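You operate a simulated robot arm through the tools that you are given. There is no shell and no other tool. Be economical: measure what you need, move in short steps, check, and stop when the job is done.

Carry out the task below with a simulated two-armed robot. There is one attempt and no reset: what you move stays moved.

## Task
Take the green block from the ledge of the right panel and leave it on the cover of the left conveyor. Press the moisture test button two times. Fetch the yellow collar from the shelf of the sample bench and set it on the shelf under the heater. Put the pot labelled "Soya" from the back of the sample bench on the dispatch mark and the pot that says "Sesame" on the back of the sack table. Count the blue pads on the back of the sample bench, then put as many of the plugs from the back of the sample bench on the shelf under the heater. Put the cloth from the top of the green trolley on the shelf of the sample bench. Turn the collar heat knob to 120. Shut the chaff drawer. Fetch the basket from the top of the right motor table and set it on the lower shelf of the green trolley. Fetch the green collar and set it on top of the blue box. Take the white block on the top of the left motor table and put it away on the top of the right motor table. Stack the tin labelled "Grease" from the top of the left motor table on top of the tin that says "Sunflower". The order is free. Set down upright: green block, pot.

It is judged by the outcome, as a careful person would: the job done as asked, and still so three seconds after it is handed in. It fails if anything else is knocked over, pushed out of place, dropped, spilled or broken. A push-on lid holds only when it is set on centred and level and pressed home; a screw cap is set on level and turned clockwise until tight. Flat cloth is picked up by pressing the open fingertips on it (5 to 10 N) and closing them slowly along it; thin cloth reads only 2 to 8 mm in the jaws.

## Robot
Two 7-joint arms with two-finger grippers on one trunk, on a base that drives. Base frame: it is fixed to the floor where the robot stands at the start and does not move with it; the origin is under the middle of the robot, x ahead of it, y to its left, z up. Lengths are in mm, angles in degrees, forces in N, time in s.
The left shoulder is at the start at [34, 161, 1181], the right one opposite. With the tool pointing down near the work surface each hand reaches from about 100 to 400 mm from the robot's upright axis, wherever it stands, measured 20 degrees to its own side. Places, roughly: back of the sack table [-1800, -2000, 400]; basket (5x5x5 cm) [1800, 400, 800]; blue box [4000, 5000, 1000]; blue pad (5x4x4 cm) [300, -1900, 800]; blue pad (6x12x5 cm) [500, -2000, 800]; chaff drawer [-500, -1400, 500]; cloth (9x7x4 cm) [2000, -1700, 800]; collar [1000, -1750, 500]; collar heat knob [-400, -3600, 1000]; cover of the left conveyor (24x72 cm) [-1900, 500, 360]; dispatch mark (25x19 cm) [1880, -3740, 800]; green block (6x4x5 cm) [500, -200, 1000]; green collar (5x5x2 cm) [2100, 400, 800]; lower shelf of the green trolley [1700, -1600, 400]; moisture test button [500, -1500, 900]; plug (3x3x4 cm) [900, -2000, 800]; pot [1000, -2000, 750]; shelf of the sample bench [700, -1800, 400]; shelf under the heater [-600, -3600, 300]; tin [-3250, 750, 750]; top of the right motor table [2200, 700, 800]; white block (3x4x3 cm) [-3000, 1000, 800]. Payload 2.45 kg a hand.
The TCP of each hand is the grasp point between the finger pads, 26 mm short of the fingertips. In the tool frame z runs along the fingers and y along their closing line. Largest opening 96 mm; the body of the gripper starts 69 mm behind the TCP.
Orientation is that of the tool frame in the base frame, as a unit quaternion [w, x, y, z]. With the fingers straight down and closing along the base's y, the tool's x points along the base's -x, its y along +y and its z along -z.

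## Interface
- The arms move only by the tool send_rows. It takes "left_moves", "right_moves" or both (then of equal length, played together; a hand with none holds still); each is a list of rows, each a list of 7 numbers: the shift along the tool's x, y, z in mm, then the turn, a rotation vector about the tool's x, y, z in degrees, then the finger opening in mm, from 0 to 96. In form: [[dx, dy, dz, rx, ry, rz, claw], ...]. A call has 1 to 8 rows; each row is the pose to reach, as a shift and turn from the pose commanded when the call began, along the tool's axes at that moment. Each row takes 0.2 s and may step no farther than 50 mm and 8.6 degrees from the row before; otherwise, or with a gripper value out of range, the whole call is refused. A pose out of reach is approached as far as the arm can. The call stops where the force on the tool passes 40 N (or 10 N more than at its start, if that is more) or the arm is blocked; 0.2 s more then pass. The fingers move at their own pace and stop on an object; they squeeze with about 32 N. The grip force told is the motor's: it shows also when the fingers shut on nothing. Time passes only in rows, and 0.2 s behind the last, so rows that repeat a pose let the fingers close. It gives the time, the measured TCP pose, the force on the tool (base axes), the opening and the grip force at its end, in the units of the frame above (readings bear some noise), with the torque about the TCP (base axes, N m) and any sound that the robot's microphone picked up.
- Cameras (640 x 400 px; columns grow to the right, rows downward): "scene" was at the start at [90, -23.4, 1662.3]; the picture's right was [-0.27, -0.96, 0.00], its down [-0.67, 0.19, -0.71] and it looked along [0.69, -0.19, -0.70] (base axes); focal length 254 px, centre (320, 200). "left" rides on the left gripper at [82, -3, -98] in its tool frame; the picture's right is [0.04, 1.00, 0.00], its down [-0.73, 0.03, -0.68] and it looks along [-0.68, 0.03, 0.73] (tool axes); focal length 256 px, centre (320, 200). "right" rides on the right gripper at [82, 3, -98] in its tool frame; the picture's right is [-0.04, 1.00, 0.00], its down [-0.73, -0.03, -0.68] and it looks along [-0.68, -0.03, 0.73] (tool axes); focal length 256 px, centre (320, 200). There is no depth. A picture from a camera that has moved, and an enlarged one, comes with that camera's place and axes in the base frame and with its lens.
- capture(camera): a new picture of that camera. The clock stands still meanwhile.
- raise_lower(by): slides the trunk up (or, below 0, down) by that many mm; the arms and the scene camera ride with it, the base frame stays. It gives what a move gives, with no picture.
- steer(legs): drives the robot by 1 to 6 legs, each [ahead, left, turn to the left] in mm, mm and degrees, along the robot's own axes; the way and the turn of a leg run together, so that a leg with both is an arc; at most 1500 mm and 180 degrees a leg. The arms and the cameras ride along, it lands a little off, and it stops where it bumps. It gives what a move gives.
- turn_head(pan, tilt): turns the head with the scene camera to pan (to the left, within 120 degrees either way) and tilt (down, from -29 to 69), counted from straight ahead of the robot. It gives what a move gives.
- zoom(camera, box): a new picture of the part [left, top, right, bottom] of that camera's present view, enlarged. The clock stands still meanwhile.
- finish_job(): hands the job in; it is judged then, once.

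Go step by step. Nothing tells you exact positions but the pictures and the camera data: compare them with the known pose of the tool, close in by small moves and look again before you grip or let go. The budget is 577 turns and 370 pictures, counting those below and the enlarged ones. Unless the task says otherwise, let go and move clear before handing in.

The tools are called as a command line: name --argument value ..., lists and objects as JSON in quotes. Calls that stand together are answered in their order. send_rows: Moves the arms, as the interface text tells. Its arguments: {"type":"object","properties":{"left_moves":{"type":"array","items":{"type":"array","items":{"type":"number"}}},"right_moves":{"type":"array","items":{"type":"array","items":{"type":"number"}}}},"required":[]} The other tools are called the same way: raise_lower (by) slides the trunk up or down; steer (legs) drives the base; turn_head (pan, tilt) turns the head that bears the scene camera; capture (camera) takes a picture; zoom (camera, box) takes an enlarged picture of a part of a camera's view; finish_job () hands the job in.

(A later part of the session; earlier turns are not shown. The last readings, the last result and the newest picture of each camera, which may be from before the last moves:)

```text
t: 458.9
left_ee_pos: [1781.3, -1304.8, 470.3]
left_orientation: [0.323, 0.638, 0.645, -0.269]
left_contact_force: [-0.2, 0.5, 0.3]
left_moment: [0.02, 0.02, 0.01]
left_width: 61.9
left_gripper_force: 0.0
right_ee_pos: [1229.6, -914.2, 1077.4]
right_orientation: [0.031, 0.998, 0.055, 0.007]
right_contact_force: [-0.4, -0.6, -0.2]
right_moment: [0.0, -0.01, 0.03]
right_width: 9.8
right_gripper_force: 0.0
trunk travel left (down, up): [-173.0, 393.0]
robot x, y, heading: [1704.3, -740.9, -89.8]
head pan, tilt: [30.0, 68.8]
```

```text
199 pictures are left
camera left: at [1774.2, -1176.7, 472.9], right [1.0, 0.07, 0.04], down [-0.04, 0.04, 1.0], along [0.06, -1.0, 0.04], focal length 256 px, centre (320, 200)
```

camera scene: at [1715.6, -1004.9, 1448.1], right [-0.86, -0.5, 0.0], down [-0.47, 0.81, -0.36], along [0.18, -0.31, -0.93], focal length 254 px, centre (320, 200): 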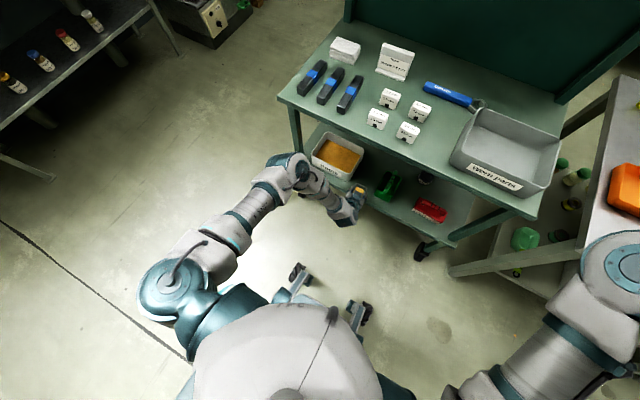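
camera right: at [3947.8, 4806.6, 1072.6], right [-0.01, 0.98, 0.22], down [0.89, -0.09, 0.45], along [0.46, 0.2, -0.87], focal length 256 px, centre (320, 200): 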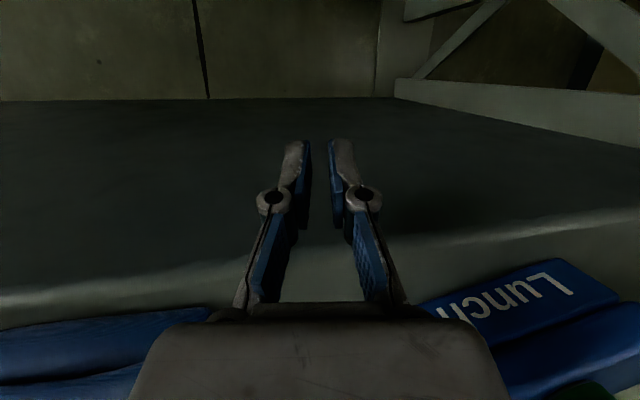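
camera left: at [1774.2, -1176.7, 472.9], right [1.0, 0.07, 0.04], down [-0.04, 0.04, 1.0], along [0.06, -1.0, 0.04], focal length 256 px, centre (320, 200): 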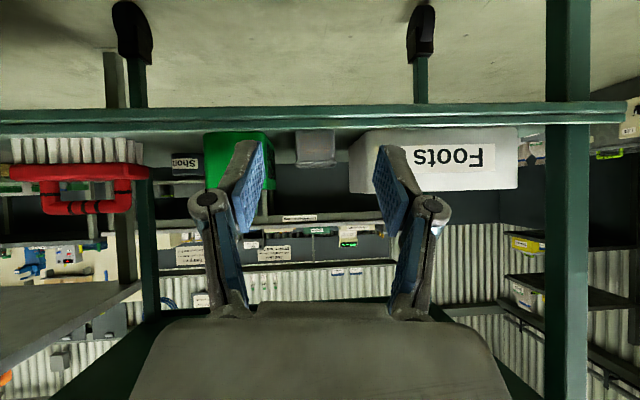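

The basket stands on the lower shelf. Next, the cloth on the trolley top at about [2040, -1730]. I'll raise the trunk and hand and move in front of it.

raise_lower --by 175

send_rows --left_moves '[[-25, 0, -22, 0, 4, 0, 80], [-50, 0, -44, 0, 8, 0, 96], [-80, 0, -70, 0, 12, 0, 96], [-110, 0, -95, 0, 16, 0, 96], [-140, 0, -120, 0, 20, 0, 96], [-170, 0, -145, 0, 24, 0, 96], [-200, 0, -170, 0, 28, 0, 96], [-215, 0, -185, 0, 32, 0, 96]]'

steer --legs '[[-60, 240, 0]]'

turn_head --pan 0 --tilt 50

capture --camera "scene"

```text
t: 460.9
left_ee_pos: [1780.9, -1303.8, 645.2]
left_orientation: [0.323, 0.639, 0.644, -0.27]
left_contact_force: [-0.1, 0.3, 0.2]
left_moment: [0.01, 0.0, 0.02]
left_width: 62.3
left_gripper_force: 0.0
right_ee_pos: [1229.4, -911.6, 1253.3]
right_orientation: [0.033, 0.998, 0.055, 0.007]
right_contact_force: [-0.8, 0.3, 0.2]
right_moment: [0.01, -0.01, -0.02]
right_width: 9.8
right_gripper_force: 0.0
trunk travel left (down, up): [-348.0, 218.0]
robot x, y, heading: [1699.2, -742.7, -90.2]
head pan, tilt: [30.0, 68.8]
```

```text
t: 462.7
left_ee_pos: [1763.5, -1302.4, 929.5]
left_orientation: [0.133, 0.689, 0.708, -0.084]
left_contact_force: [-0.1, 0.2, -0.8]
left_moment: [0.0, 0.0, 0.0]
left_width: 95.9
left_gripper_force: 0.0
right_ee_pos: [1227.9, -911.9, 1253.4]
right_orientation: [0.033, 0.998, 0.056, 0.007]
right_contact_force: [-0.8, 1.2, -0.4]
right_moment: [0.01, -0.01, 0.01]
right_width: 9.7
right_gripper_force: 0.1
trunk travel left (down, up): [-348.0, 218.0]
robot x, y, heading: [1697.4, -739.1, -89.7]
head pan, tilt: [30.0, 68.8]
```

```text
t: 464.5
left_ee_pos: [1999.4, -1243.1, 929.7]
left_orientation: [0.134, 0.689, 0.707, -0.084]
left_contact_force: [0.2, 0.3, -0.2]
left_moment: [-0.01, 0.0, -0.03]
left_width: 96.3
left_gripper_force: 0.0
right_ee_pos: [1468.0, -849.8, 1255.1]
right_orientation: [0.032, 0.998, 0.054, 0.007]
right_contact_force: [-0.3, -0.1, -0.4]
right_moment: [0.01, 0.02, -0.01]
right_width: 9.9
right_gripper_force: 0.1
trunk travel left (down, up): [-348.0, 218.0]
robot x, y, heading: [1941.2, -682.4, -90.0]
head pan, tilt: [30.0, 68.8]
```

```text
t: 465.4
left_ee_pos: [1997.7, -1240.4, 931.4]
left_orientation: [0.136, 0.689, 0.706, -0.086]
left_contact_force: [-0.7, -0.1, -0.3]
left_moment: [0.01, -0.01, 0.03]
left_width: 96.0
left_gripper_force: 0.1
right_ee_pos: [1466.2, -846.0, 1252.8]
right_orientation: [0.034, 0.998, 0.054, 0.008]
right_contact_force: [-0.4, -0.9, 0.2]
right_moment: [-0.01, -0.01, 0.0]
right_width: 10.1
right_gripper_force: 0.1
trunk travel left (down, up): [-348.0, 218.0]
robot x, y, heading: [1937.3, -682.8, -90.1]
head pan, tilt: [0.0, 50.0]
```

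```text
198 pictures are left
camera scene: at [1935.6, -771.6, 1652.6], right [-1.0, 0.0, 0.0], down [0.0, 0.77, -0.64], along [0.0, -0.64, -0.77], focal length 254 px, centre (320, 200)
```

scene: 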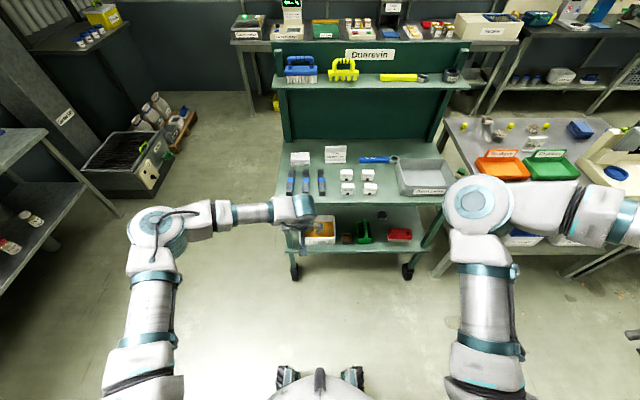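

Good posture with plenty of reach. I'll drive forward so the hand comes over the cloth.

steer --legs '[[430, 38, 0]]'

capture --camera "left"

```text
t: 468.1
left_ee_pos: [2041.4, -1664.9, 932.7]
left_orientation: [0.136, 0.688, 0.708, -0.086]
left_contact_force: [-0.5, 0.0, -0.3]
left_moment: [-0.01, -0.01, 0.03]
left_width: 96.2
left_gripper_force: 0.1
right_ee_pos: [1507.0, -1273.2, 1255.1]
right_orientation: [0.034, 0.998, 0.057, 0.007]
right_contact_force: [0.5, -1.2, -0.3]
right_moment: [0.01, 0.03, -0.02]
right_width: 9.9
right_gripper_force: 0.1
trunk travel left (down, up): [-348.0, 218.0]
robot x, y, heading: [1977.8, -1106.6, -89.9]
head pan, tilt: [0.0, 50.0]
```

```text
197 pictures are left
camera left: at [2030.3, -1556.5, 1001.3], right [1.0, 0.08, 0.05], down [-0.01, -0.49, 0.87], along [0.09, -0.87, -0.48], focal length 256 px, centre (320, 200)
```

left: 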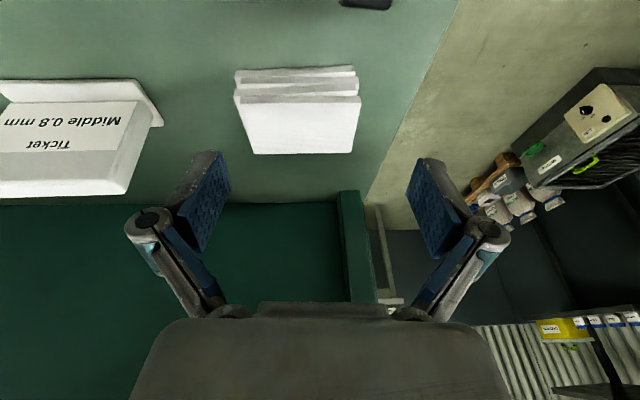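

The cloth is a folded stack about 95 × 70 mm, centred near [2031, -1707]. I'll bring the hand vertical and turn it 90° to grip it across the 70 mm side.

send_rows --left_moves '[[0, 0, 0, 0, 6, 0, 96], [0, 0, 0, 0, 12, 0, 96], [0, 0, 0, 0, 18, 0, 96], [0, 0, 0, 0, 18, 0, 96]]'

send_rows --left_moves '[[0, 0, 0, 0, 0, 8, 96], [0, 0, 0, 0, 0, 16, 96], [0, 0, 0, 0, 0, 24, 96], [0, 0, 0, 0, 0, 32, 96], [0, 0, 0, 0, 0, 40, 96], [0, 0, 0, 0, 0, 48, 96]]'

send_rows --left_moves '[[0, 0, 0, 0, 0, 8, 96], [0, 0, 0, 0, 0, 16, 96], [0, 0, 0, 0, 0, 24, 96], [0, 0, 0, 0, 0, 32, 96], [0, 0, 0, 0, 0, 40, 96], [0, 0, 0, 0, 0, 40, 96]]'

capture --camera "left"

```text
t: 469.1
left_ee_pos: [2038.7, -1662.9, 933.7]
left_orientation: [0.024, 0.692, 0.721, 0.024]
left_contact_force: [-0.1, -0.2, 0.0]
left_moment: [0.01, 0.01, 0.0]
left_width: 95.9
left_gripper_force: 0.0
right_ee_pos: [1505.4, -1269.2, 1254.0]
right_orientation: [0.035, 0.998, 0.056, 0.008]
right_contact_force: [-0.2, 0.0, 0.6]
right_moment: [0.0, -0.01, 0.0]
right_width: 10.0
right_gripper_force: 0.0
trunk travel left (down, up): [-348.0, 218.0]
robot x, y, heading: [1979.1, -1107.1, -89.9]
head pan, tilt: [0.0, 50.0]
```

```text
t: 470.5
left_ee_pos: [2039.1, -1664.2, 934.0]
left_orientation: [0.013, 0.926, 0.376, 0.032]
left_contact_force: [0.4, 0.7, 0.2]
left_moment: [0.0, -0.01, 0.04]
left_width: 95.9
left_gripper_force: 0.0
right_ee_pos: [1504.4, -1268.9, 1254.2]
right_orientation: [0.035, 0.998, 0.057, 0.008]
right_contact_force: [0.5, -0.4, 0.1]
right_moment: [-0.01, 0.0, 0.01]
right_width: 10.0
right_gripper_force: 0.2
trunk travel left (down, up): [-348.0, 218.0]
robot x, y, heading: [1980.3, -1105.3, -89.8]
head pan, tilt: [0.0, 50.0]
```

```text
t: 471.9
left_ee_pos: [2039.1, -1663.9, 934.8]
left_orientation: [0.012, 0.938, 0.345, 0.031]
left_contact_force: [-0.6, 0.5, 0.4]
left_moment: [-0.01, 0.0, -0.03]
left_width: 96.0
left_gripper_force: 0.1
left hand out of reach, approached as far as the arm can: row 1, 2, 3, 4, 5, 6
right_ee_pos: [1505.8, -1270.5, 1254.0]
right_orientation: [0.036, 0.998, 0.056, 0.008]
right_contact_force: [0.1, -0.7, -0.6]
right_moment: [-0.03, 0.0, -0.02]
right_width: 10.0
right_gripper_force: 0.0
trunk travel left (down, up): [-348.0, 218.0]
robot x, y, heading: [1977.4, -1106.3, -89.7]
head pan, tilt: [0.0, 50.0]
```

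```text
196 pictures are left
camera left: at [2094.3, -1606.7, 1037.2], right [0.68, -0.74, 0.05], down [-0.58, -0.5, 0.64], along [-0.45, -0.46, -0.77], focal length 256 px, centre (320, 200)
```

left: 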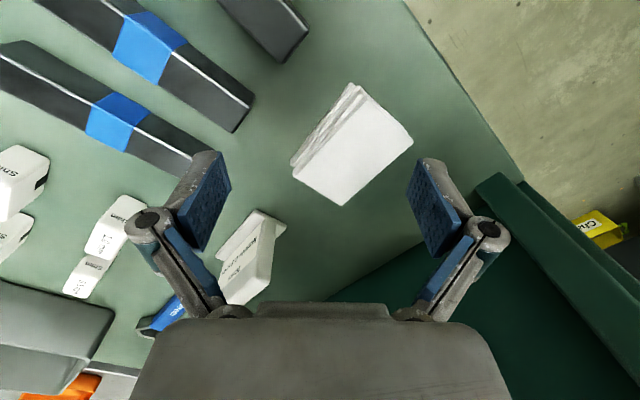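

From this angle the cloth measures only about 80 mm along x, so the straight grip works after all. I'll turn the hand back.

send_rows --left_moves '[[0, 0, 0, 0, 0, -8, 96], [0, 0, 0, 0, 0, -16, 96], [0, 0, 0, 0, 0, -24, 96], [0, 0, 0, 0, 0, -32, 96], [0, 0, 0, 0, 0, -40, 96], [0, 0, 0, 0, 0, -49, 96], [0, 0, 0, 0, 0, -49, 96]]'

```text
refused: row 6 steps farther than a row can; nothing moved
```

send_rows --left_moves '[[0, 0, 0, 0, 0, -8, 96], [0, 0, 0, 0, 0, -16, 96], [0, 0, 0, 0, 0, -24, 96], [0, 0, 0, 0, 0, -32, 96], [0, 0, 0, 0, 0, -40, 96], [0, 0, 0, 0, 0, -48, 96], [0, 0, 0, 0, 0, -48, 96]]'

capture --camera "left"

```text
t: 473.5
left_ee_pos: [2039.7, -1663.4, 933.6]
left_orientation: [0.024, 0.716, 0.697, 0.023]
left_contact_force: [0.4, 0.2, -0.8]
left_moment: [-0.03, 0.0, -0.01]
left_width: 96.2
left_gripper_force: 0.1
right_ee_pos: [1505.5, -1270.9, 1254.6]
right_orientation: [0.035, 0.998, 0.057, 0.009]
right_contact_force: [-0.1, 1.1, 0.5]
right_moment: [-0.01, 0.01, 0.0]
right_width: 10.0
right_gripper_force: 0.1
trunk travel left (down, up): [-348.0, 218.0]
robot x, y, heading: [1980.7, -1105.8, -90.0]
head pan, tilt: [0.0, 50.0]
```

```text
195 pictures are left
camera left: at [2032.9, -1580.7, 1033.0], right [1.0, 0.01, 0.07], down [-0.04, -0.73, 0.68], along [0.06, -0.68, -0.73], focal length 256 px, centre (320, 200)
```

left: 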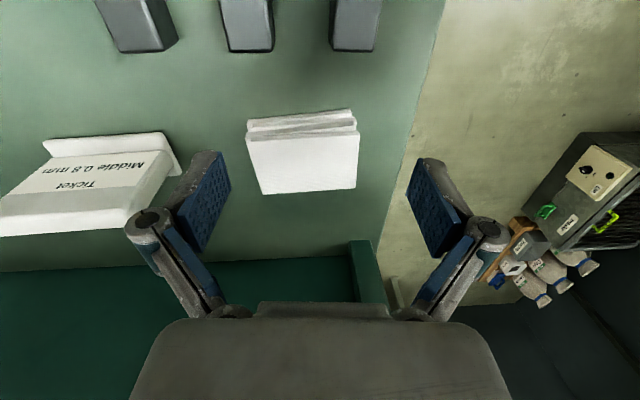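

The cloth is about 87 mm along x, tight for a 96 mm opening. I'll try turning the hand the other way to use its short side.

send_rows --left_moves '[[0, 0, 0, 0, 0, -8, 96], [0, 0, 0, 0, 0, -16, 96], [0, 0, 0, 0, 0, -24, 96], [0, 0, 0, 0, 0, -32, 96], [0, 0, 0, 0, 0, -40, 96], [0, 0, 0, 0, 0, -48, 96]]'

send_rows --left_moves '[[0, 0, 0, 0, 0, -8, 96], [0, 0, 0, 0, 0, -16, 96], [0, 0, 0, 0, 0, -24, 96], [0, 0, 0, 0, 0, -32, 96], [0, 0, 0, 0, 0, -39, 96], [0, 0, 0, 0, 0, -39, 96]]'

capture --camera "left"

```text
t: 474.9
left_ee_pos: [2039.5, -1663.2, 934.8]
left_orientation: [0.031, 0.371, 0.928, 0.012]
left_contact_force: [0.3, 0.3, 0.3]
left_moment: [0.0, 0.03, -0.04]
left_width: 96.0
left_gripper_force: 0.0
right_ee_pos: [1505.0, -1269.2, 1253.5]
right_orientation: [0.036, 0.998, 0.056, 0.008]
right_contact_force: [-0.4, 0.2, -0.5]
right_moment: [0.01, -0.03, 0.02]
right_width: 10.1
right_gripper_force: 0.1
trunk travel left (down, up): [-348.0, 218.0]
robot x, y, heading: [1974.7, -1105.7, -89.8]
head pan, tilt: [0.0, 50.0]
```

```text
t: 476.3
left_ee_pos: [2037.9, -1664.3, 933.4]
left_orientation: [0.034, 0.04, 0.999, 0.001]
left_contact_force: [-0.3, 0.2, -0.4]
left_moment: [0.04, -0.02, -0.01]
left_width: 95.9
left_gripper_force: 0.1
right_ee_pos: [1505.5, -1270.4, 1254.4]
right_orientation: [0.035, 0.998, 0.056, 0.008]
right_contact_force: [-0.2, 0.2, 0.9]
right_moment: [-0.01, 0.02, 0.01]
right_width: 10.1
right_gripper_force: 0.2
trunk travel left (down, up): [-348.0, 218.0]
robot x, y, heading: [1978.7, -1104.2, -90.3]
head pan, tilt: [0.0, 50.0]
```

```text
194 pictures are left
camera left: at [1952.9, -1659.4, 1027.5], right [0.04, 1.0, 0.0], down [0.69, -0.03, 0.73], along [0.73, -0.03, -0.69], focal length 256 px, centre (320, 200)
```

left: 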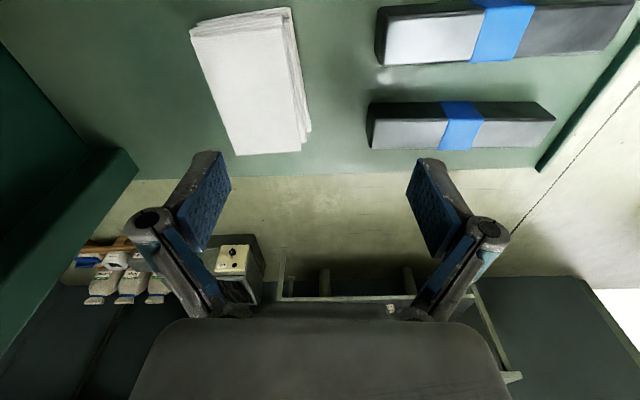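

The hand is turned so that the fingers close along y. I'll move over the cloth's centre and descend.

send_rows --left_moves '[[1, -14, 0, 0, 0, 0, 96], [2, -28, 0, 0, 0, 0, 96], [2, -42, 0, 0, 0, 0, 96], [3, -42, 20, 0, 0, 0, 96], [4, -42, 40, 0, 0, 0, 96], [5, -42, 55, 0, 0, 0, 96], [5, -42, 55, 0, 0, 0, 96]]'

capture --camera "left"

```text
t: 477.9
left_ee_pos: [2036.2, -1706.3, 875.7]
left_orientation: [0.033, 0.041, 0.999, 0.0]
left_contact_force: [0.0, -0.2, 0.5]
left_moment: [0.02, 0.0, 0.0]
left_width: 95.8
left_gripper_force: 0.0
right_ee_pos: [1504.9, -1269.7, 1253.4]
right_orientation: [0.036, 0.998, 0.056, 0.008]
right_contact_force: [-1.8, -0.2, -0.6]
right_moment: [0.02, 0.01, 0.03]
right_width: 9.8
right_gripper_force: 0.0
trunk travel left (down, up): [-348.0, 218.0]
robot x, y, heading: [1978.8, -1110.4, -89.8]
head pan, tilt: [0.0, 50.0]
```

```text
193 pictures are left
camera left: at [1948.5, -1701.2, 970.8], right [0.04, 1.0, 0.0], down [0.69, -0.03, 0.73], along [0.73, -0.03, -0.69], focal length 256 px, centre (320, 200)
```

left: 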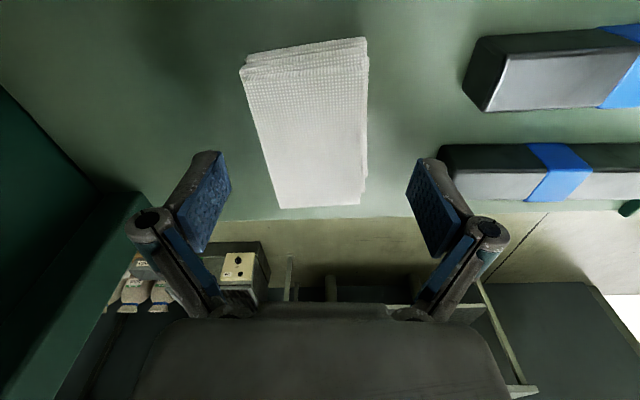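

Centred, with clearance to the tools nearby. I'll go down and close slowly.

send_rows --left_moves '[[8, -2, 10, 0, 0, 0, 96], [9, -2, 20, 0, 0, 0, 96], [10, -2, 29, 0, 0, 0, 96], [10, -2, 29, 0, 0, 0, 80], [10, -2, 29, 0, 0, 0, 65], [10, -2, 29, 0, 0, 0, 50], [10, -2, 29, 0, 0, 0, 35], [10, -2, 29, 0, 0, 0, 20]]'

capture --camera "left"

```text
t: 479.7
left_ee_pos: [2027.5, -1706.5, 847.0]
left_orientation: [0.034, 0.042, 0.999, 0.002]
left_contact_force: [-0.5, -0.1, 1.9]
left_moment: [-0.01, 0.03, 0.01]
left_width: 65.0
left_gripper_force: 32.3
right_ee_pos: [1504.4, -1269.6, 1253.8]
right_orientation: [0.036, 0.998, 0.056, 0.008]
right_contact_force: [0.4, -0.2, 0.2]
right_moment: [0.01, -0.03, 0.01]
right_width: 10.1
right_gripper_force: 0.1
trunk travel left (down, up): [-348.0, 218.0]
robot x, y, heading: [1978.5, -1109.0, -90.0]
head pan, tilt: [0.0, 50.0]
```

```text
192 pictures are left
camera left: at [1940.3, -1702.4, 942.2], right [0.04, 1.0, 0.0], down [0.69, -0.03, 0.73], along [0.73, -0.03, -0.69], focal length 256 px, centre (320, 200)
```

left: 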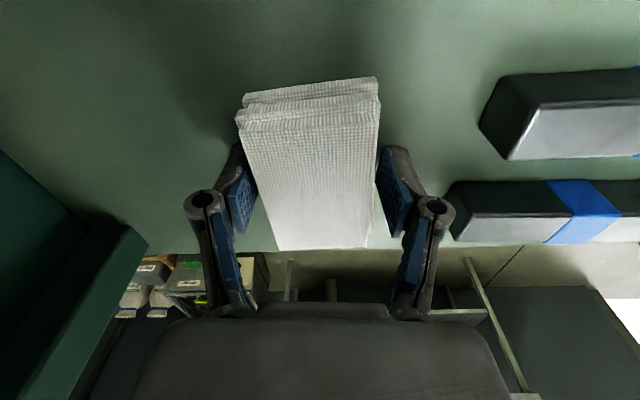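

The cloth is gripped (65 mm). I'll lift it and back away, then turn the hand straight again.

send_rows --left_moves '[[0, 0, -6, 0, 0, 0, 20], [0, 0, -16, 0, 0, 0, 20], [0, 0, -34, 0, 0, 0, 20], [0, 0, -58, 0, 0, 0, 20], [0, 0, -85, 0, 0, 0, 20], [0, 0, -110, 0, 0, 0, 20]]'

steer --legs '[[-480, 0, 0]]'

send_rows --left_moves '[[0, 0, 0, 0, 0, 8, 20], [0, 0, 0, 0, 0, 16, 20], [0, 0, 0, 0, 0, 24, 20], [0, 0, 0, 0, 0, 32, 20], [0, 0, 0, 0, 0, 40, 20], [0, 0, 0, 0, 0, 48, 20]]'

send_rows --left_moves '[[0, 0, 0, 0, 0, 8, 20], [0, 0, 0, 0, 0, 16, 20], [0, 0, 0, 0, 0, 24, 20], [0, 0, 0, 0, 0, 32, 20], [0, 0, 0, 0, 0, 37, 20]]'

capture --camera "left"

```text
t: 481.1
left_ee_pos: [2021.5, -1704.8, 957.5]
left_orientation: [0.033, 0.041, 0.999, 0.001]
left_contact_force: [-0.6, 0.3, -1.0]
left_moment: [0.0, -0.02, -0.01]
left_width: 64.5
left_gripper_force: 32.1
right_ee_pos: [1504.5, -1270.0, 1253.2]
right_orientation: [0.035, 0.998, 0.057, 0.008]
right_contact_force: [-0.5, -0.1, 0.1]
right_moment: [-0.02, -0.01, -0.02]
right_width: 10.1
right_gripper_force: 0.0
trunk travel left (down, up): [-348.0, 218.0]
robot x, y, heading: [1978.1, -1109.5, -89.6]
head pan, tilt: [0.0, 50.0]
```

```text
t: 483.9
left_ee_pos: [2021.2, -1229.1, 958.0]
left_orientation: [0.034, 0.037, 0.999, 0.0]
left_contact_force: [-0.3, 0.2, -0.1]
left_moment: [0.01, 0.01, -0.02]
left_width: 63.9
left_gripper_force: 32.1
right_ee_pos: [1502.8, -798.4, 1253.6]
right_orientation: [0.035, 0.998, 0.06, 0.009]
right_contact_force: [-0.2, -0.4, 0.1]
right_moment: [0.01, -0.01, -0.01]
right_width: 9.9
right_gripper_force: 0.2
trunk travel left (down, up): [-348.0, 218.0]
robot x, y, heading: [1972.5, -632.5, -89.6]
head pan, tilt: [0.0, 50.0]
```

```text
t: 485.3
left_ee_pos: [2023.1, -1227.3, 961.4]
left_orientation: [0.031, 0.441, 0.897, 0.013]
left_contact_force: [-0.3, 0.1, 0.4]
left_moment: [-0.02, 0.02, 0.02]
left_width: 63.6
left_gripper_force: 31.7
right_ee_pos: [1504.4, -793.4, 1255.2]
right_orientation: [0.038, 0.997, 0.06, 0.008]
right_contact_force: [0.1, 0.4, 0.2]
right_moment: [-0.02, -0.06, -0.01]
right_width: 10.1
right_gripper_force: 0.1
trunk travel left (down, up): [-348.0, 218.0]
robot x, y, heading: [1979.3, -629.1, -89.8]
head pan, tilt: [0.0, 50.0]
```

```text
t: 486.5
left_ee_pos: [2023.2, -1225.8, 959.6]
left_orientation: [0.025, 0.704, 0.71, 0.023]
left_contact_force: [0.0, 0.1, -0.8]
left_moment: [-0.02, 0.02, 0.02]
left_width: 63.4
left_gripper_force: 31.9
right_ee_pos: [1503.8, -793.8, 1254.3]
right_orientation: [0.038, 0.997, 0.06, 0.008]
right_contact_force: [-0.5, -0.2, 0.3]
right_moment: [-0.03, 0.02, 0.01]
right_width: 10.1
right_gripper_force: 0.0
trunk travel left (down, up): [-348.0, 218.0]
robot x, y, heading: [1978.3, -628.3, -89.4]
head pan, tilt: [0.0, 50.0]
```

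```text
191 pictures are left
camera left: at [2013.1, -1142.9, 1059.5], right [1.0, 0.05, 0.07], down [-0.01, -0.73, 0.68], along [0.08, -0.68, -0.73], focal length 256 px, centre (320, 200)
```

left: 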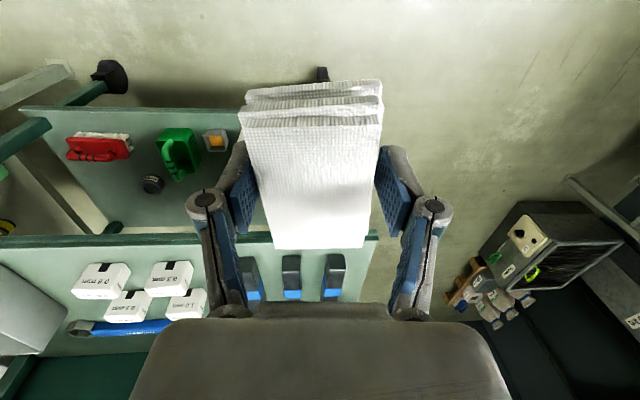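

The cloth is held and square to the robot. Now to the sample bench, for a look.

steer --legs '[[0, -1250, -0.5]]'

turn_head --pan 0 --tilt 42

capture --camera "scene"

```text
t: 492.7
left_ee_pos: [787.7, -1241.3, 960.3]
left_orientation: [0.025, 0.701, 0.712, 0.023]
left_contact_force: [0.5, -0.3, -0.5]
left_moment: [0.03, -0.03, 0.01]
left_width: 62.0
left_gripper_force: 31.8
right_ee_pos: [266.5, -811.1, 1255.5]
right_orientation: [0.037, 0.997, 0.064, 0.008]
right_contact_force: [-0.1, 0.1, 0.6]
right_moment: [0.03, 0.01, -0.01]
right_width: 9.8
right_gripper_force: 0.0
trunk travel left (down, up): [-348.0, 218.0]
robot x, y, heading: [736.7, -646.4, -89.2]
head pan, tilt: [0.0, 50.0]
```

```text
t: 493.4
left_ee_pos: [789.3, -1238.3, 962.4]
left_orientation: [0.025, 0.7, 0.713, 0.021]
left_contact_force: [-0.3, 0.0, -0.1]
left_moment: [0.0, -0.01, -0.02]
left_width: 62.2
left_gripper_force: 32.3
right_ee_pos: [268.0, -807.4, 1255.5]
right_orientation: [0.039, 0.997, 0.063, 0.007]
right_contact_force: [-0.2, 0.3, -0.3]
right_moment: [0.02, -0.01, -0.01]
right_width: 9.8
right_gripper_force: 0.0
trunk travel left (down, up): [-348.0, 218.0]
robot x, y, heading: [737.7, -645.6, -89.1]
head pan, tilt: [0.0, 42.0]
```

```text
190 pictures are left
camera scene: at [734.1, -743.6, 1663.7], right [-1.0, -0.02, 0.0], down [-0.01, 0.67, -0.74], along [0.01, -0.74, -0.67], focal length 254 px, centre (320, 200)
```

scene: 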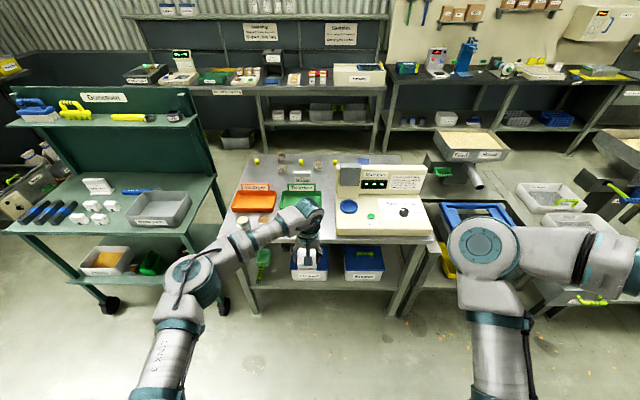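

zoom --camera "scene" --box '[215, 140, 445, 300]'

```text
2.50 times, centred on (330, 220) of scene
camera zoom: at [734.1, -743.6, 1663.7], right [-1.0, -0.02, 0.0], down [-0.01, 0.67, -0.74], along [0.01, -0.74, -0.67], focal length 635 px, centre (295, 150)
```

zoom: 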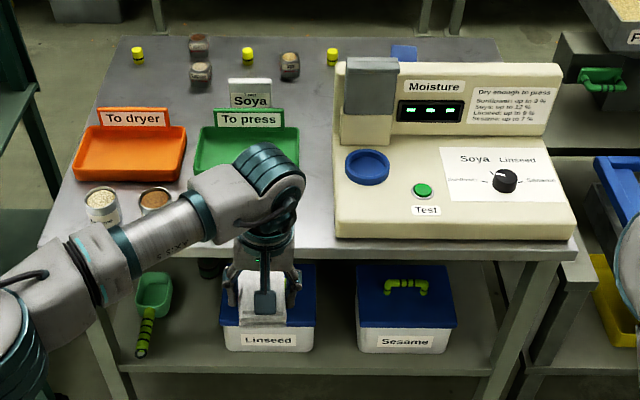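

The bench is clear to see: the free strip on its front is around [790, -1500]. I'll set the cloth down there to regrip it with a tilted hand.

steer --legs '[[255, 0, -0.9]]'

capture --camera "left"

```text
t: 495.3
left_ee_pos: [785.9, -1492.1, 963.5]
left_orientation: [0.027, 0.704, 0.71, 0.02]
left_contact_force: [0.1, 0.1, 0.0]
left_moment: [0.03, 0.01, -0.01]
left_width: 61.4
left_gripper_force: 32.0
right_ee_pos: [268.1, -1056.0, 1255.9]
right_orientation: [0.039, 0.997, 0.059, 0.008]
right_contact_force: [0.2, 0.5, -0.1]
right_moment: [0.01, -0.01, 0.03]
right_width: 9.9
right_gripper_force: 0.0
trunk travel left (down, up): [-348.0, 218.0]
robot x, y, heading: [740.0, -900.5, -89.7]
head pan, tilt: [0.0, 42.0]
```

```text
188 pictures are left
camera left: at [775.8, -1409.4, 1061.7], right [1.0, 0.05, 0.07], down [-0.01, -0.73, 0.69], along [0.08, -0.68, -0.73], focal length 256 px, centre (320, 200)
```

left: 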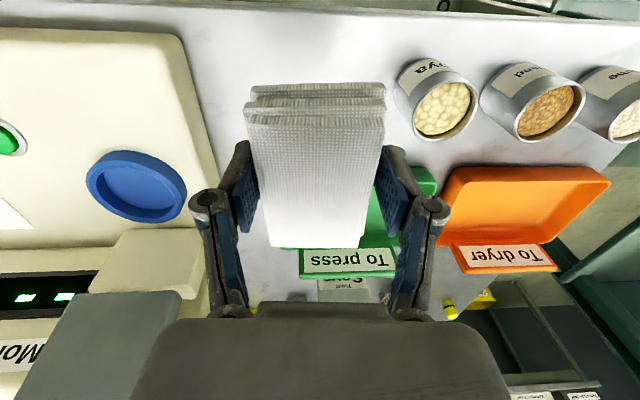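

The space below is free. Lowering the cloth.

send_rows --left_moves '[[0, 0, 30, 0, 0, 0, 20], [0, 0, 60, 0, 0, 0, 20], [0, 0, 85, 0, 0, 0, 20], [0, 0, 100, 0, 0, 0, 20], [0, 0, 108, 0, 0, 0, 20], [0, 0, 114, 0, 0, 0, 20], [0, 0, 120, 0, 0, 0, 20], [0, 0, 125, 0, 0, 0, 20]]'

capture --camera "left"

```text
t: 497.1
left_ee_pos: [794.6, -1491.7, 840.2]
left_orientation: [0.027, 0.704, 0.71, 0.02]
left_contact_force: [-1.1, 0.2, -0.7]
left_moment: [0.0, -0.01, -0.01]
left_width: 61.5
left_gripper_force: 31.9
right_ee_pos: [269.7, -1054.9, 1256.6]
right_orientation: [0.039, 0.998, 0.058, 0.007]
right_contact_force: [-0.1, -0.6, 0.3]
right_moment: [-0.05, 0.04, -0.02]
right_width: 10.0
right_gripper_force: 0.0
trunk travel left (down, up): [-348.0, 218.0]
robot x, y, heading: [741.5, -899.0, -89.6]
head pan, tilt: [0.0, 42.0]
```

```text
187 pictures are left
camera left: at [784.4, -1409.3, 938.1], right [1.0, 0.05, 0.07], down [-0.01, -0.73, 0.69], along [0.08, -0.69, -0.72], focal length 256 px, centre (320, 200)
```

left: 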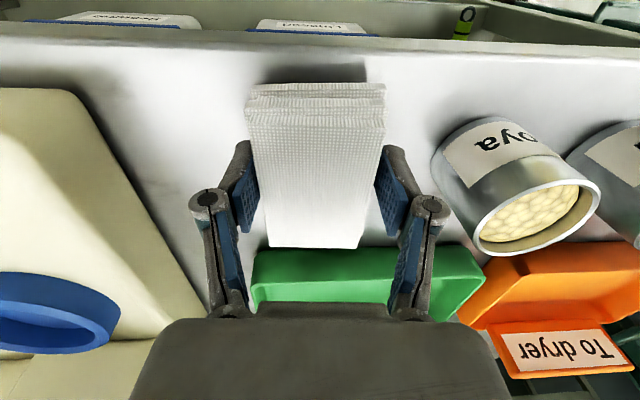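

send_rows --left_moves '[[0, 0, 5, 0, 0, 0, 20], [0, 0, 10, 0, 0, 0, 20], [0, 0, 14, 0, 0, 0, 20], [0, 0, 18, 0, 0, 0, 20], [0, 0, 22, 0, 0, 0, 20]]'

capture --camera "left"

```text
t: 498.2
left_ee_pos: [796.1, -1492.6, 824.9]
left_orientation: [0.029, 0.704, 0.71, 0.016]
left_contact_force: [3.7, 8.9, 16.0]
left_moment: [0.3, 0.46, -0.29]
left_width: 61.9
left_gripper_force: 32.2
right_ee_pos: [268.9, -1051.2, 1257.4]
right_orientation: [0.04, 0.998, 0.058, 0.007]
right_contact_force: [-0.2, -0.7, 0.5]
right_moment: [0.05, 0.02, -0.02]
right_width: 9.9
right_gripper_force: 0.1
trunk travel left (down, up): [-348.0, 218.0]
robot x, y, heading: [740.4, -902.7, -89.8]
head pan, tilt: [0.0, 42.0]
stopped in row 5 (left hand): the force on the tool passed its limit at 44 N (the readings are from after the stop); the commanded pose is now the measured one
```

```text
186 pictures are left
camera left: at [786.3, -1408.8, 922.5], right [1.0, 0.05, 0.06], down [-0.01, -0.72, 0.69], along [0.08, -0.69, -0.72], focal length 256 px, centre (320, 200)
```

left: 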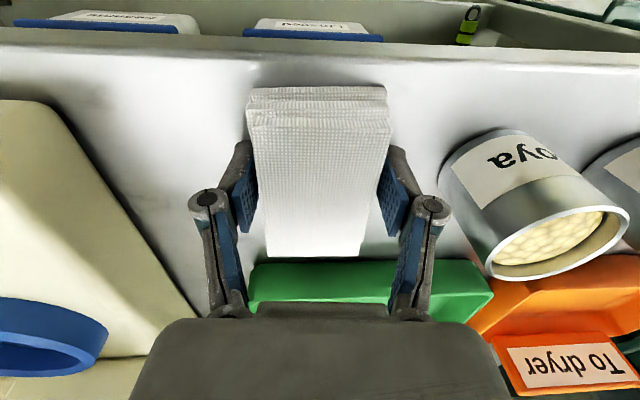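

It's on the bench. I'll open, tilt the hand about the cloth, and regrip.

send_rows --left_moves '[[0, 0, -2, 0, 0, 0, 68], [0, 0, -6, 0, 0, 0, 74], [0, 0, -8, 0, -8, 0, 74], [0, 0, -8, 0, -16, 0, 74], [0, 0, -8, 0, -24, 0, 74], [0, 0, -8, 0, -32, 0, 74], [0, 0, -8, 0, -40, 0, 74], [0, 0, -8, 0, -47, 0, 74]]'

capture --camera "left"

```text
t: 500.0
left_ee_pos: [794.3, -1493.6, 831.4]
left_orientation: [0.31, 0.651, 0.64, -0.266]
left_contact_force: [-0.1, -0.1, 0.7]
left_moment: [-0.01, -0.01, -0.03]
left_width: 73.9
left_gripper_force: 0.0
right_ee_pos: [268.7, -1052.4, 1256.8]
right_orientation: [0.041, 0.997, 0.059, 0.007]
right_contact_force: [0.0, 0.2, 1.2]
right_moment: [0.0, -0.02, 0.03]
right_width: 10.0
right_gripper_force: 0.1
trunk travel left (down, up): [-348.0, 218.0]
robot x, y, heading: [739.1, -901.6, -89.6]
head pan, tilt: [0.0, 42.0]
```

```text
185 pictures are left
camera left: at [790.9, -1364.6, 837.6], right [1.0, 0.04, 0.03], down [-0.03, 0.01, 1.0], along [0.04, -1.0, 0.02], focal length 256 px, centre (320, 200)
```

left: 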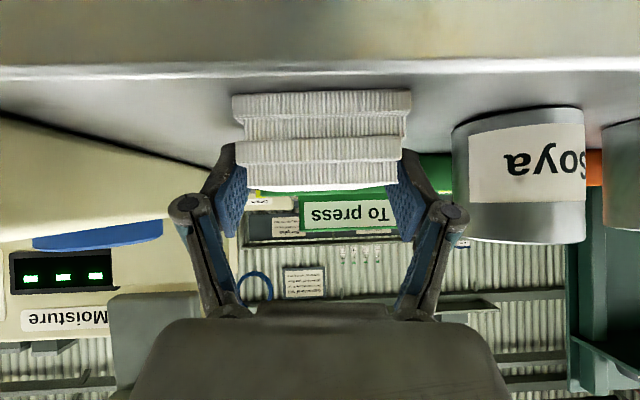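

I'll lower a few mm for a fuller grip and close.

send_rows --left_moves '[[3, 0, 3, 0, 0, 0, 74], [6.5, 0, 5.5, 0, 0, 0, 74], [6.5, 0, 5.5, 0, 0, 0, 60], [6.5, 0, 5.5, 0, 0, 0, 40], [6.5, 0, 5.5, 0, 0, 0, 20], [6.5, 0, 5.5, 0, 0, 0, 20]]'

send_rows --left_moves '[[-5, 0, -4, 0, 0, 0, 20], [-15, 0, -12, 0, 0, 0, 20], [-30, 0, -25, 0, 0, 0, 20], [-50, 0, -42, 0, 0, 0, 20]]'

capture --camera "left"

```text
t: 501.4
left_ee_pos: [792.0, -1492.8, 826.0]
left_orientation: [0.31, 0.651, 0.639, -0.268]
left_contact_force: [-12.6, 2.0, 22.3]
left_moment: [-0.15, 1.07, -0.14]
left_width: 62.1
left_gripper_force: 32.1
right_ee_pos: [267.5, -1050.4, 1256.8]
right_orientation: [0.042, 0.997, 0.057, 0.007]
right_contact_force: [-0.4, -0.3, -0.1]
right_moment: [-0.01, 0.02, 0.02]
right_width: 9.8
right_gripper_force: 0.1
trunk travel left (down, up): [-348.0, 218.0]
robot x, y, heading: [743.4, -902.6, -89.5]
head pan, tilt: [0.0, 42.0]
```

```text
t: 502.4
left_ee_pos: [789.8, -1495.5, 888.5]
left_orientation: [0.309, 0.652, 0.64, -0.264]
left_contact_force: [-0.3, -0.3, 0.4]
left_moment: [0.0, -0.06, -0.02]
left_width: 61.8
left_gripper_force: 32.1
right_ee_pos: [266.3, -1052.2, 1255.2]
right_orientation: [0.04, 0.997, 0.058, 0.007]
right_contact_force: [0.1, -0.2, 0.2]
right_moment: [0.02, -0.02, 0.0]
right_width: 10.1
right_gripper_force: 0.1
trunk travel left (down, up): [-348.0, 218.0]
robot x, y, heading: [740.3, -901.2, -90.1]
head pan, tilt: [0.0, 42.0]
```

```text
184 pictures are left
camera left: at [785.3, -1366.3, 894.4], right [1.0, 0.04, 0.04], down [-0.04, 0.01, 1.0], along [0.04, -1.0, 0.01], focal length 256 px, centre (320, 200)
```

left: 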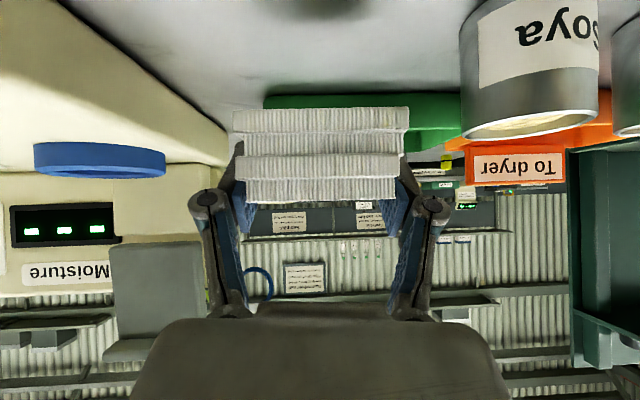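

Held level with the tilted hand. I'll back off, lower, and look into the shelf.

steer --legs '[[-330, 150, 0]]'

raise_lower --by -175

send_rows --left_moves '[[30, 0, 25, 0, 0, 0, 20], [60, 0, 50, 0, 0, 0, 20], [90, 0, 75, 0, 0, 0, 20], [120, 0, 100, 0, 0, 0, 20], [150, 0, 125, 0, 0, 0, 20], [170, 0, 142, 0, 0, 0, 20], [170, 0, 142, 0, 0, 0, 20]]'

capture --camera "left"

capture --camera "scene"

```text
t: 504.8
left_ee_pos: [924.3, -1160.6, 887.1]
left_orientation: [0.309, 0.655, 0.636, -0.266]
left_contact_force: [-0.2, 0.0, -0.5]
left_moment: [0.03, -0.04, 0.04]
left_width: 61.2
left_gripper_force: 31.5
right_ee_pos: [406.6, -711.5, 1254.6]
right_orientation: [0.041, 0.998, 0.053, 0.008]
right_contact_force: [-0.1, 0.1, -0.5]
right_moment: [0.0, 0.01, 0.01]
right_width: 9.9
right_gripper_force: 0.1
trunk travel left (down, up): [-348.0, 218.0]
robot x, y, heading: [881.3, -570.7, -90.5]
head pan, tilt: [0.0, 42.0]
```

```text
t: 506.7
left_ee_pos: [928.8, -1157.7, 716.2]
left_orientation: [0.309, 0.654, 0.637, -0.268]
left_contact_force: [-0.2, 0.3, 0.1]
left_moment: [0.05, 0.02, -0.01]
left_width: 61.4
left_gripper_force: 31.9
right_ee_pos: [413.1, -706.2, 1083.1]
right_orientation: [0.043, 0.998, 0.054, 0.006]
right_contact_force: [0.4, 0.9, -0.5]
right_moment: [0.0, -0.02, 0.01]
right_width: 9.9
right_gripper_force: 0.1
trunk travel left (down, up): [-173.0, 393.0]
robot x, y, heading: [879.2, -566.5, -90.1]
head pan, tilt: [0.0, 42.0]
```

```text
t: 508.3
left_ee_pos: [941.8, -1149.9, 493.1]
left_orientation: [0.308, 0.655, 0.636, -0.268]
left_contact_force: [0.6, -0.1, 0.1]
left_moment: [-0.01, -0.04, -0.02]
left_width: 61.2
left_gripper_force: 32.0
right_ee_pos: [412.9, -708.3, 1083.7]
right_orientation: [0.042, 0.998, 0.053, 0.007]
right_contact_force: [0.2, 1.0, -0.5]
right_moment: [-0.02, 0.02, 0.01]
right_width: 10.2
right_gripper_force: 0.0
trunk travel left (down, up): [-173.0, 393.0]
robot x, y, heading: [880.4, -561.9, -90.2]
head pan, tilt: [0.0, 42.0]
```

```text
183 pictures are left
camera left: at [939.0, -1020.2, 499.4], right [1.0, 0.03, 0.03], down [-0.03, 0.02, 1.0], along [0.03, -1.0, 0.02], focal length 256 px, centre (320, 200)
```

left: 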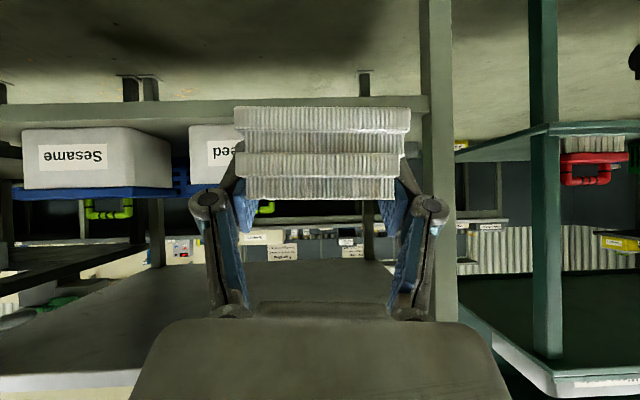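

```text
182 pictures are left
camera scene: at [877.2, -782.4, 1481.2], right [-1.0, 0.01, 0.0], down [0.01, 0.67, -0.74], along [0.0, -0.74, -0.67], focal length 254 px, centre (320, 200)
```

scene: 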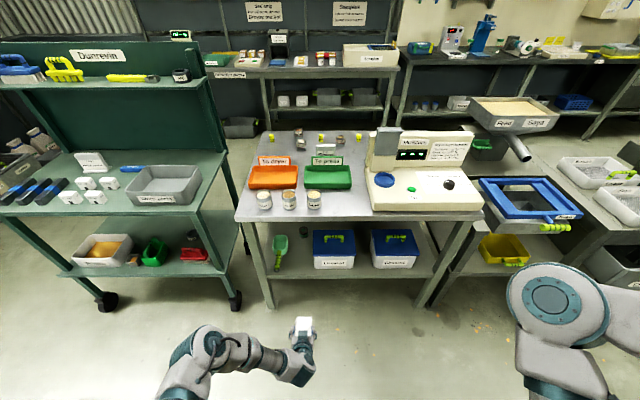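

zoom --camera "scene" --box '[230, 120, 430, 290]'

```text
2.35 times, centred on (330, 205) of scene
camera zoom: at [877.2, -782.4, 1481.2], right [-1.0, 0.01, 0.0], down [0.01, 0.67, -0.74], along [0.0, -0.74, -0.67], focal length 598 px, centre (296, 188)
```

zoom: 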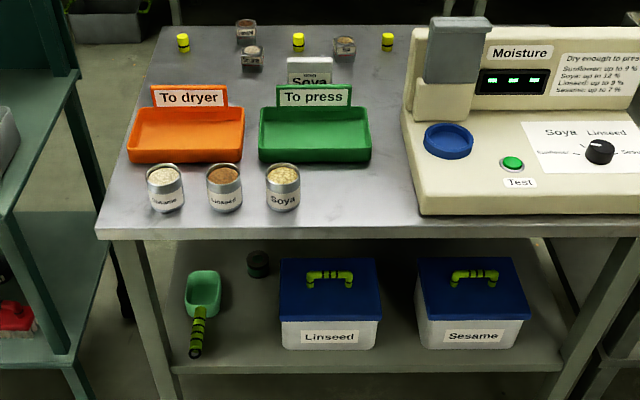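

The slot between the scoop and the Linseed bin, x≈915–1027, is free. I'll drive in at x≈971.

steer --legs '[[250, 29, 0]]'

capture --camera "left"

```text
t: 510.2
left_ee_pos: [964.7, -1405.5, 492.8]
left_orientation: [0.307, 0.656, 0.635, -0.268]
left_contact_force: [-0.6, -0.4, -0.9]
left_moment: [-0.01, 0.03, 0.02]
left_width: 61.0
left_gripper_force: 31.5
right_ee_pos: [436.6, -961.3, 1082.6]
right_orientation: [0.042, 0.998, 0.05, 0.008]
right_contact_force: [0.1, 0.4, -0.1]
right_moment: [0.0, 0.0, -0.01]
right_width: 9.9
right_gripper_force: 0.0
trunk travel left (down, up): [-173.0, 393.0]
robot x, y, heading: [911.0, -820.8, -90.6]
head pan, tilt: [0.0, 42.0]
```

```text
180 pictures are left
camera left: at [962.8, -1275.7, 499.3], right [1.0, 0.02, 0.03], down [-0.03, 0.02, 1.0], along [0.02, -1.0, 0.02], focal length 256 px, centre (320, 200)
```

left: 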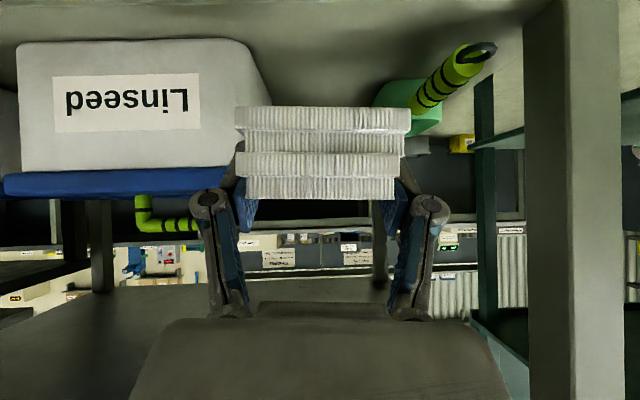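

I'll shift 13 mm away from the bin and go in.

steer --legs '[[0, 14, 0.5], [90, 0, 0]]'

capture --camera "left"

```text
t: 511.6
left_ee_pos: [989.3, -1490.7, 493.0]
left_orientation: [0.307, 0.651, 0.639, -0.269]
left_contact_force: [0.0, -0.2, -0.6]
left_moment: [-0.01, -0.04, -0.04]
left_width: 61.1
left_gripper_force: 32.4
right_ee_pos: [462.8, -1052.2, 1086.0]
right_orientation: [0.043, 0.998, 0.055, 0.003]
right_contact_force: [-0.3, -0.7, -0.1]
right_moment: [0.03, -0.01, -0.02]
right_width: 9.9
right_gripper_force: 0.0
trunk travel left (down, up): [-173.0, 393.0]
robot x, y, heading: [925.4, -908.6, -90.3]
head pan, tilt: [0.0, 42.0]
```

```text
179 pictures are left
camera left: at [987.1, -1362.4, 500.2], right [1.0, 0.03, 0.03], down [-0.03, 0.02, 1.0], along [0.03, -1.0, 0.02], focal length 256 px, centre (320, 200)
```

left: 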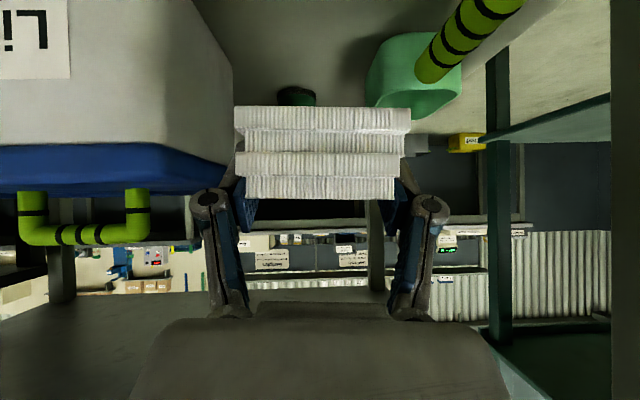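

steer --legs '[[18, -10, 0]]'

send_rows --left_moves '[[10, 0, 8.5, 0, 0, 0, 20], [20, 0, 17, 0, 0, 0, 20], [30, 0, 25, 0, 0, 0, 20], [40, 0, 33, 0, 0, 0, 20], [46, 0, 38, 0, 0, 0, 20], [50, 0, 42, 0, 0, 0, 20], [54, 0, 45, 0, 0, 0, 20]]'

capture --camera "left"

```text
t: 512.4
left_ee_pos: [983.0, -1508.0, 497.0]
left_orientation: [0.31, 0.65, 0.638, -0.272]
left_contact_force: [0.1, -0.5, -1.7]
left_moment: [0.01, 0.01, -0.03]
left_width: 61.0
left_gripper_force: 32.0
right_ee_pos: [453.3, -1065.0, 1087.3]
right_orientation: [0.047, 0.997, 0.057, 0.003]
right_contact_force: [0.1, -0.7, 0.1]
right_moment: [0.04, 0.0, 0.04]
right_width: 10.1
right_gripper_force: 0.1
trunk travel left (down, up): [-173.0, 393.0]
robot x, y, heading: [918.1, -928.3, -90.3]
head pan, tilt: [0.0, 42.0]
```

```text
t: 514.0
left_ee_pos: [985.1, -1504.5, 431.9]
left_orientation: [0.312, 0.65, 0.639, -0.267]
left_contact_force: [0.2, -0.5, -0.8]
left_moment: [0.0, 0.02, 0.01]
left_width: 60.7
left_gripper_force: 32.2
right_ee_pos: [449.6, -1062.5, 1086.1]
right_orientation: [0.048, 0.997, 0.056, 0.005]
right_contact_force: [0.3, -0.5, -0.3]
right_moment: [-0.01, -0.04, 0.0]
right_width: 9.8
right_gripper_force: 0.0
trunk travel left (down, up): [-173.0, 393.0]
robot x, y, heading: [917.6, -925.6, -90.0]
head pan, tilt: [0.0, 42.0]
```

```text
178 pictures are left
camera left: at [980.8, -1375.7, 435.6], right [1.0, 0.04, 0.03], down [-0.04, 0.02, 1.0], along [0.04, -1.0, 0.02], focal length 256 px, centre (320, 200)
```

left: 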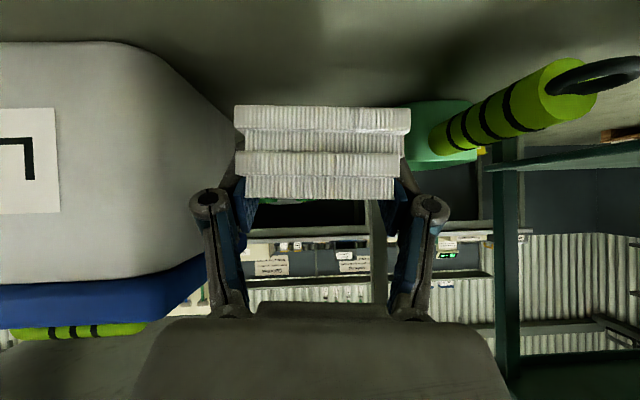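

send_rows --left_moves '[[6, 0, 5, 0, 0, 0, 20], [12, 0, 10, 0, 0, 0, 20], [17, 0, 14, 0, 0, 0, 20], [21, 0, 17.5, 0, 0, 0, 20], [25, 0, 21, 0, 0, 0, 20]]'

capture --camera "left"

```text
t: 515.2
left_ee_pos: [977.9, -1507.8, 398.3]
left_orientation: [0.313, 0.651, 0.639, -0.265]
left_contact_force: [-0.8, -0.9, 0.0]
left_moment: [-0.01, 0.0, 0.01]
left_width: 60.8
left_gripper_force: 32.3
left hand out of reach, approached as far as the arm can: row 2, 3, 4, 5
right_ee_pos: [448.3, -1061.9, 1085.8]
right_orientation: [0.049, 0.997, 0.056, 0.006]
right_contact_force: [0.1, -0.4, 0.5]
right_moment: [0.02, 0.02, -0.02]
right_width: 10.0
right_gripper_force: 0.1
trunk travel left (down, up): [-173.0, 393.0]
robot x, y, heading: [918.3, -924.7, -89.8]
head pan, tilt: [0.0, 42.0]
```

```text
177 pictures are left
camera left: at [974.0, -1379.9, 404.1], right [1.0, 0.04, 0.04], down [-0.04, 0.02, 1.0], along [0.04, -1.0, 0.02], focal length 256 px, centre (320, 200)
```

left: 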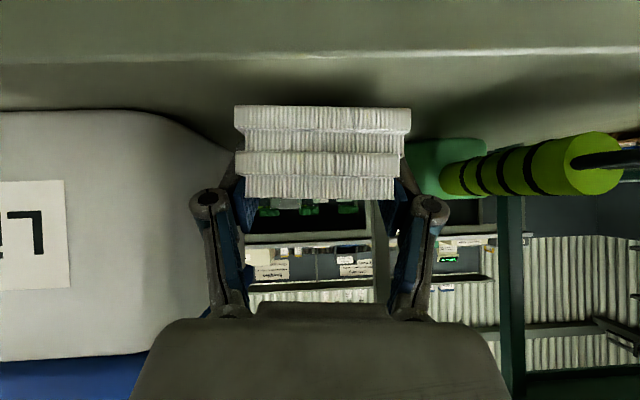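

The arm is at its lower limit, so I'll lower the last mm with the trunk.

raise_lower --by -5

zoom --camera "left" --box '[200, 70, 440, 220]'

```text
t: 515.8
left_ee_pos: [977.9, -1509.8, 395.9]
left_orientation: [0.313, 0.65, 0.639, -0.265]
left_contact_force: [-0.4, 0.0, -0.5]
left_moment: [0.05, 0.02, -0.01]
left_width: 60.9
left_gripper_force: 31.7
right_ee_pos: [448.3, -1061.7, 1080.1]
right_orientation: [0.047, 0.997, 0.057, 0.004]
right_contact_force: [0.3, -0.2, -1.0]
right_moment: [0.02, -0.01, 0.0]
right_width: 10.0
right_gripper_force: 0.0
trunk travel left (down, up): [-168.0, 398.0]
robot x, y, heading: [915.0, -924.5, -89.8]
head pan, tilt: [0.0, 42.0]
```

```text
2.67 times, centred on (320, 145) of left
camera zoom: at [972.4, -1381.3, 400.6], right [1.0, 0.04, 0.04], down [-0.04, 0.02, 1.0], along [0.04, -1.0, 0.02], focal length 683 px, centre (320, 347)
```

zoom: 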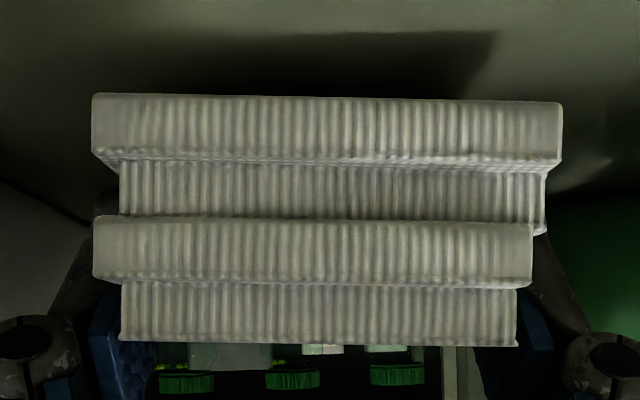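

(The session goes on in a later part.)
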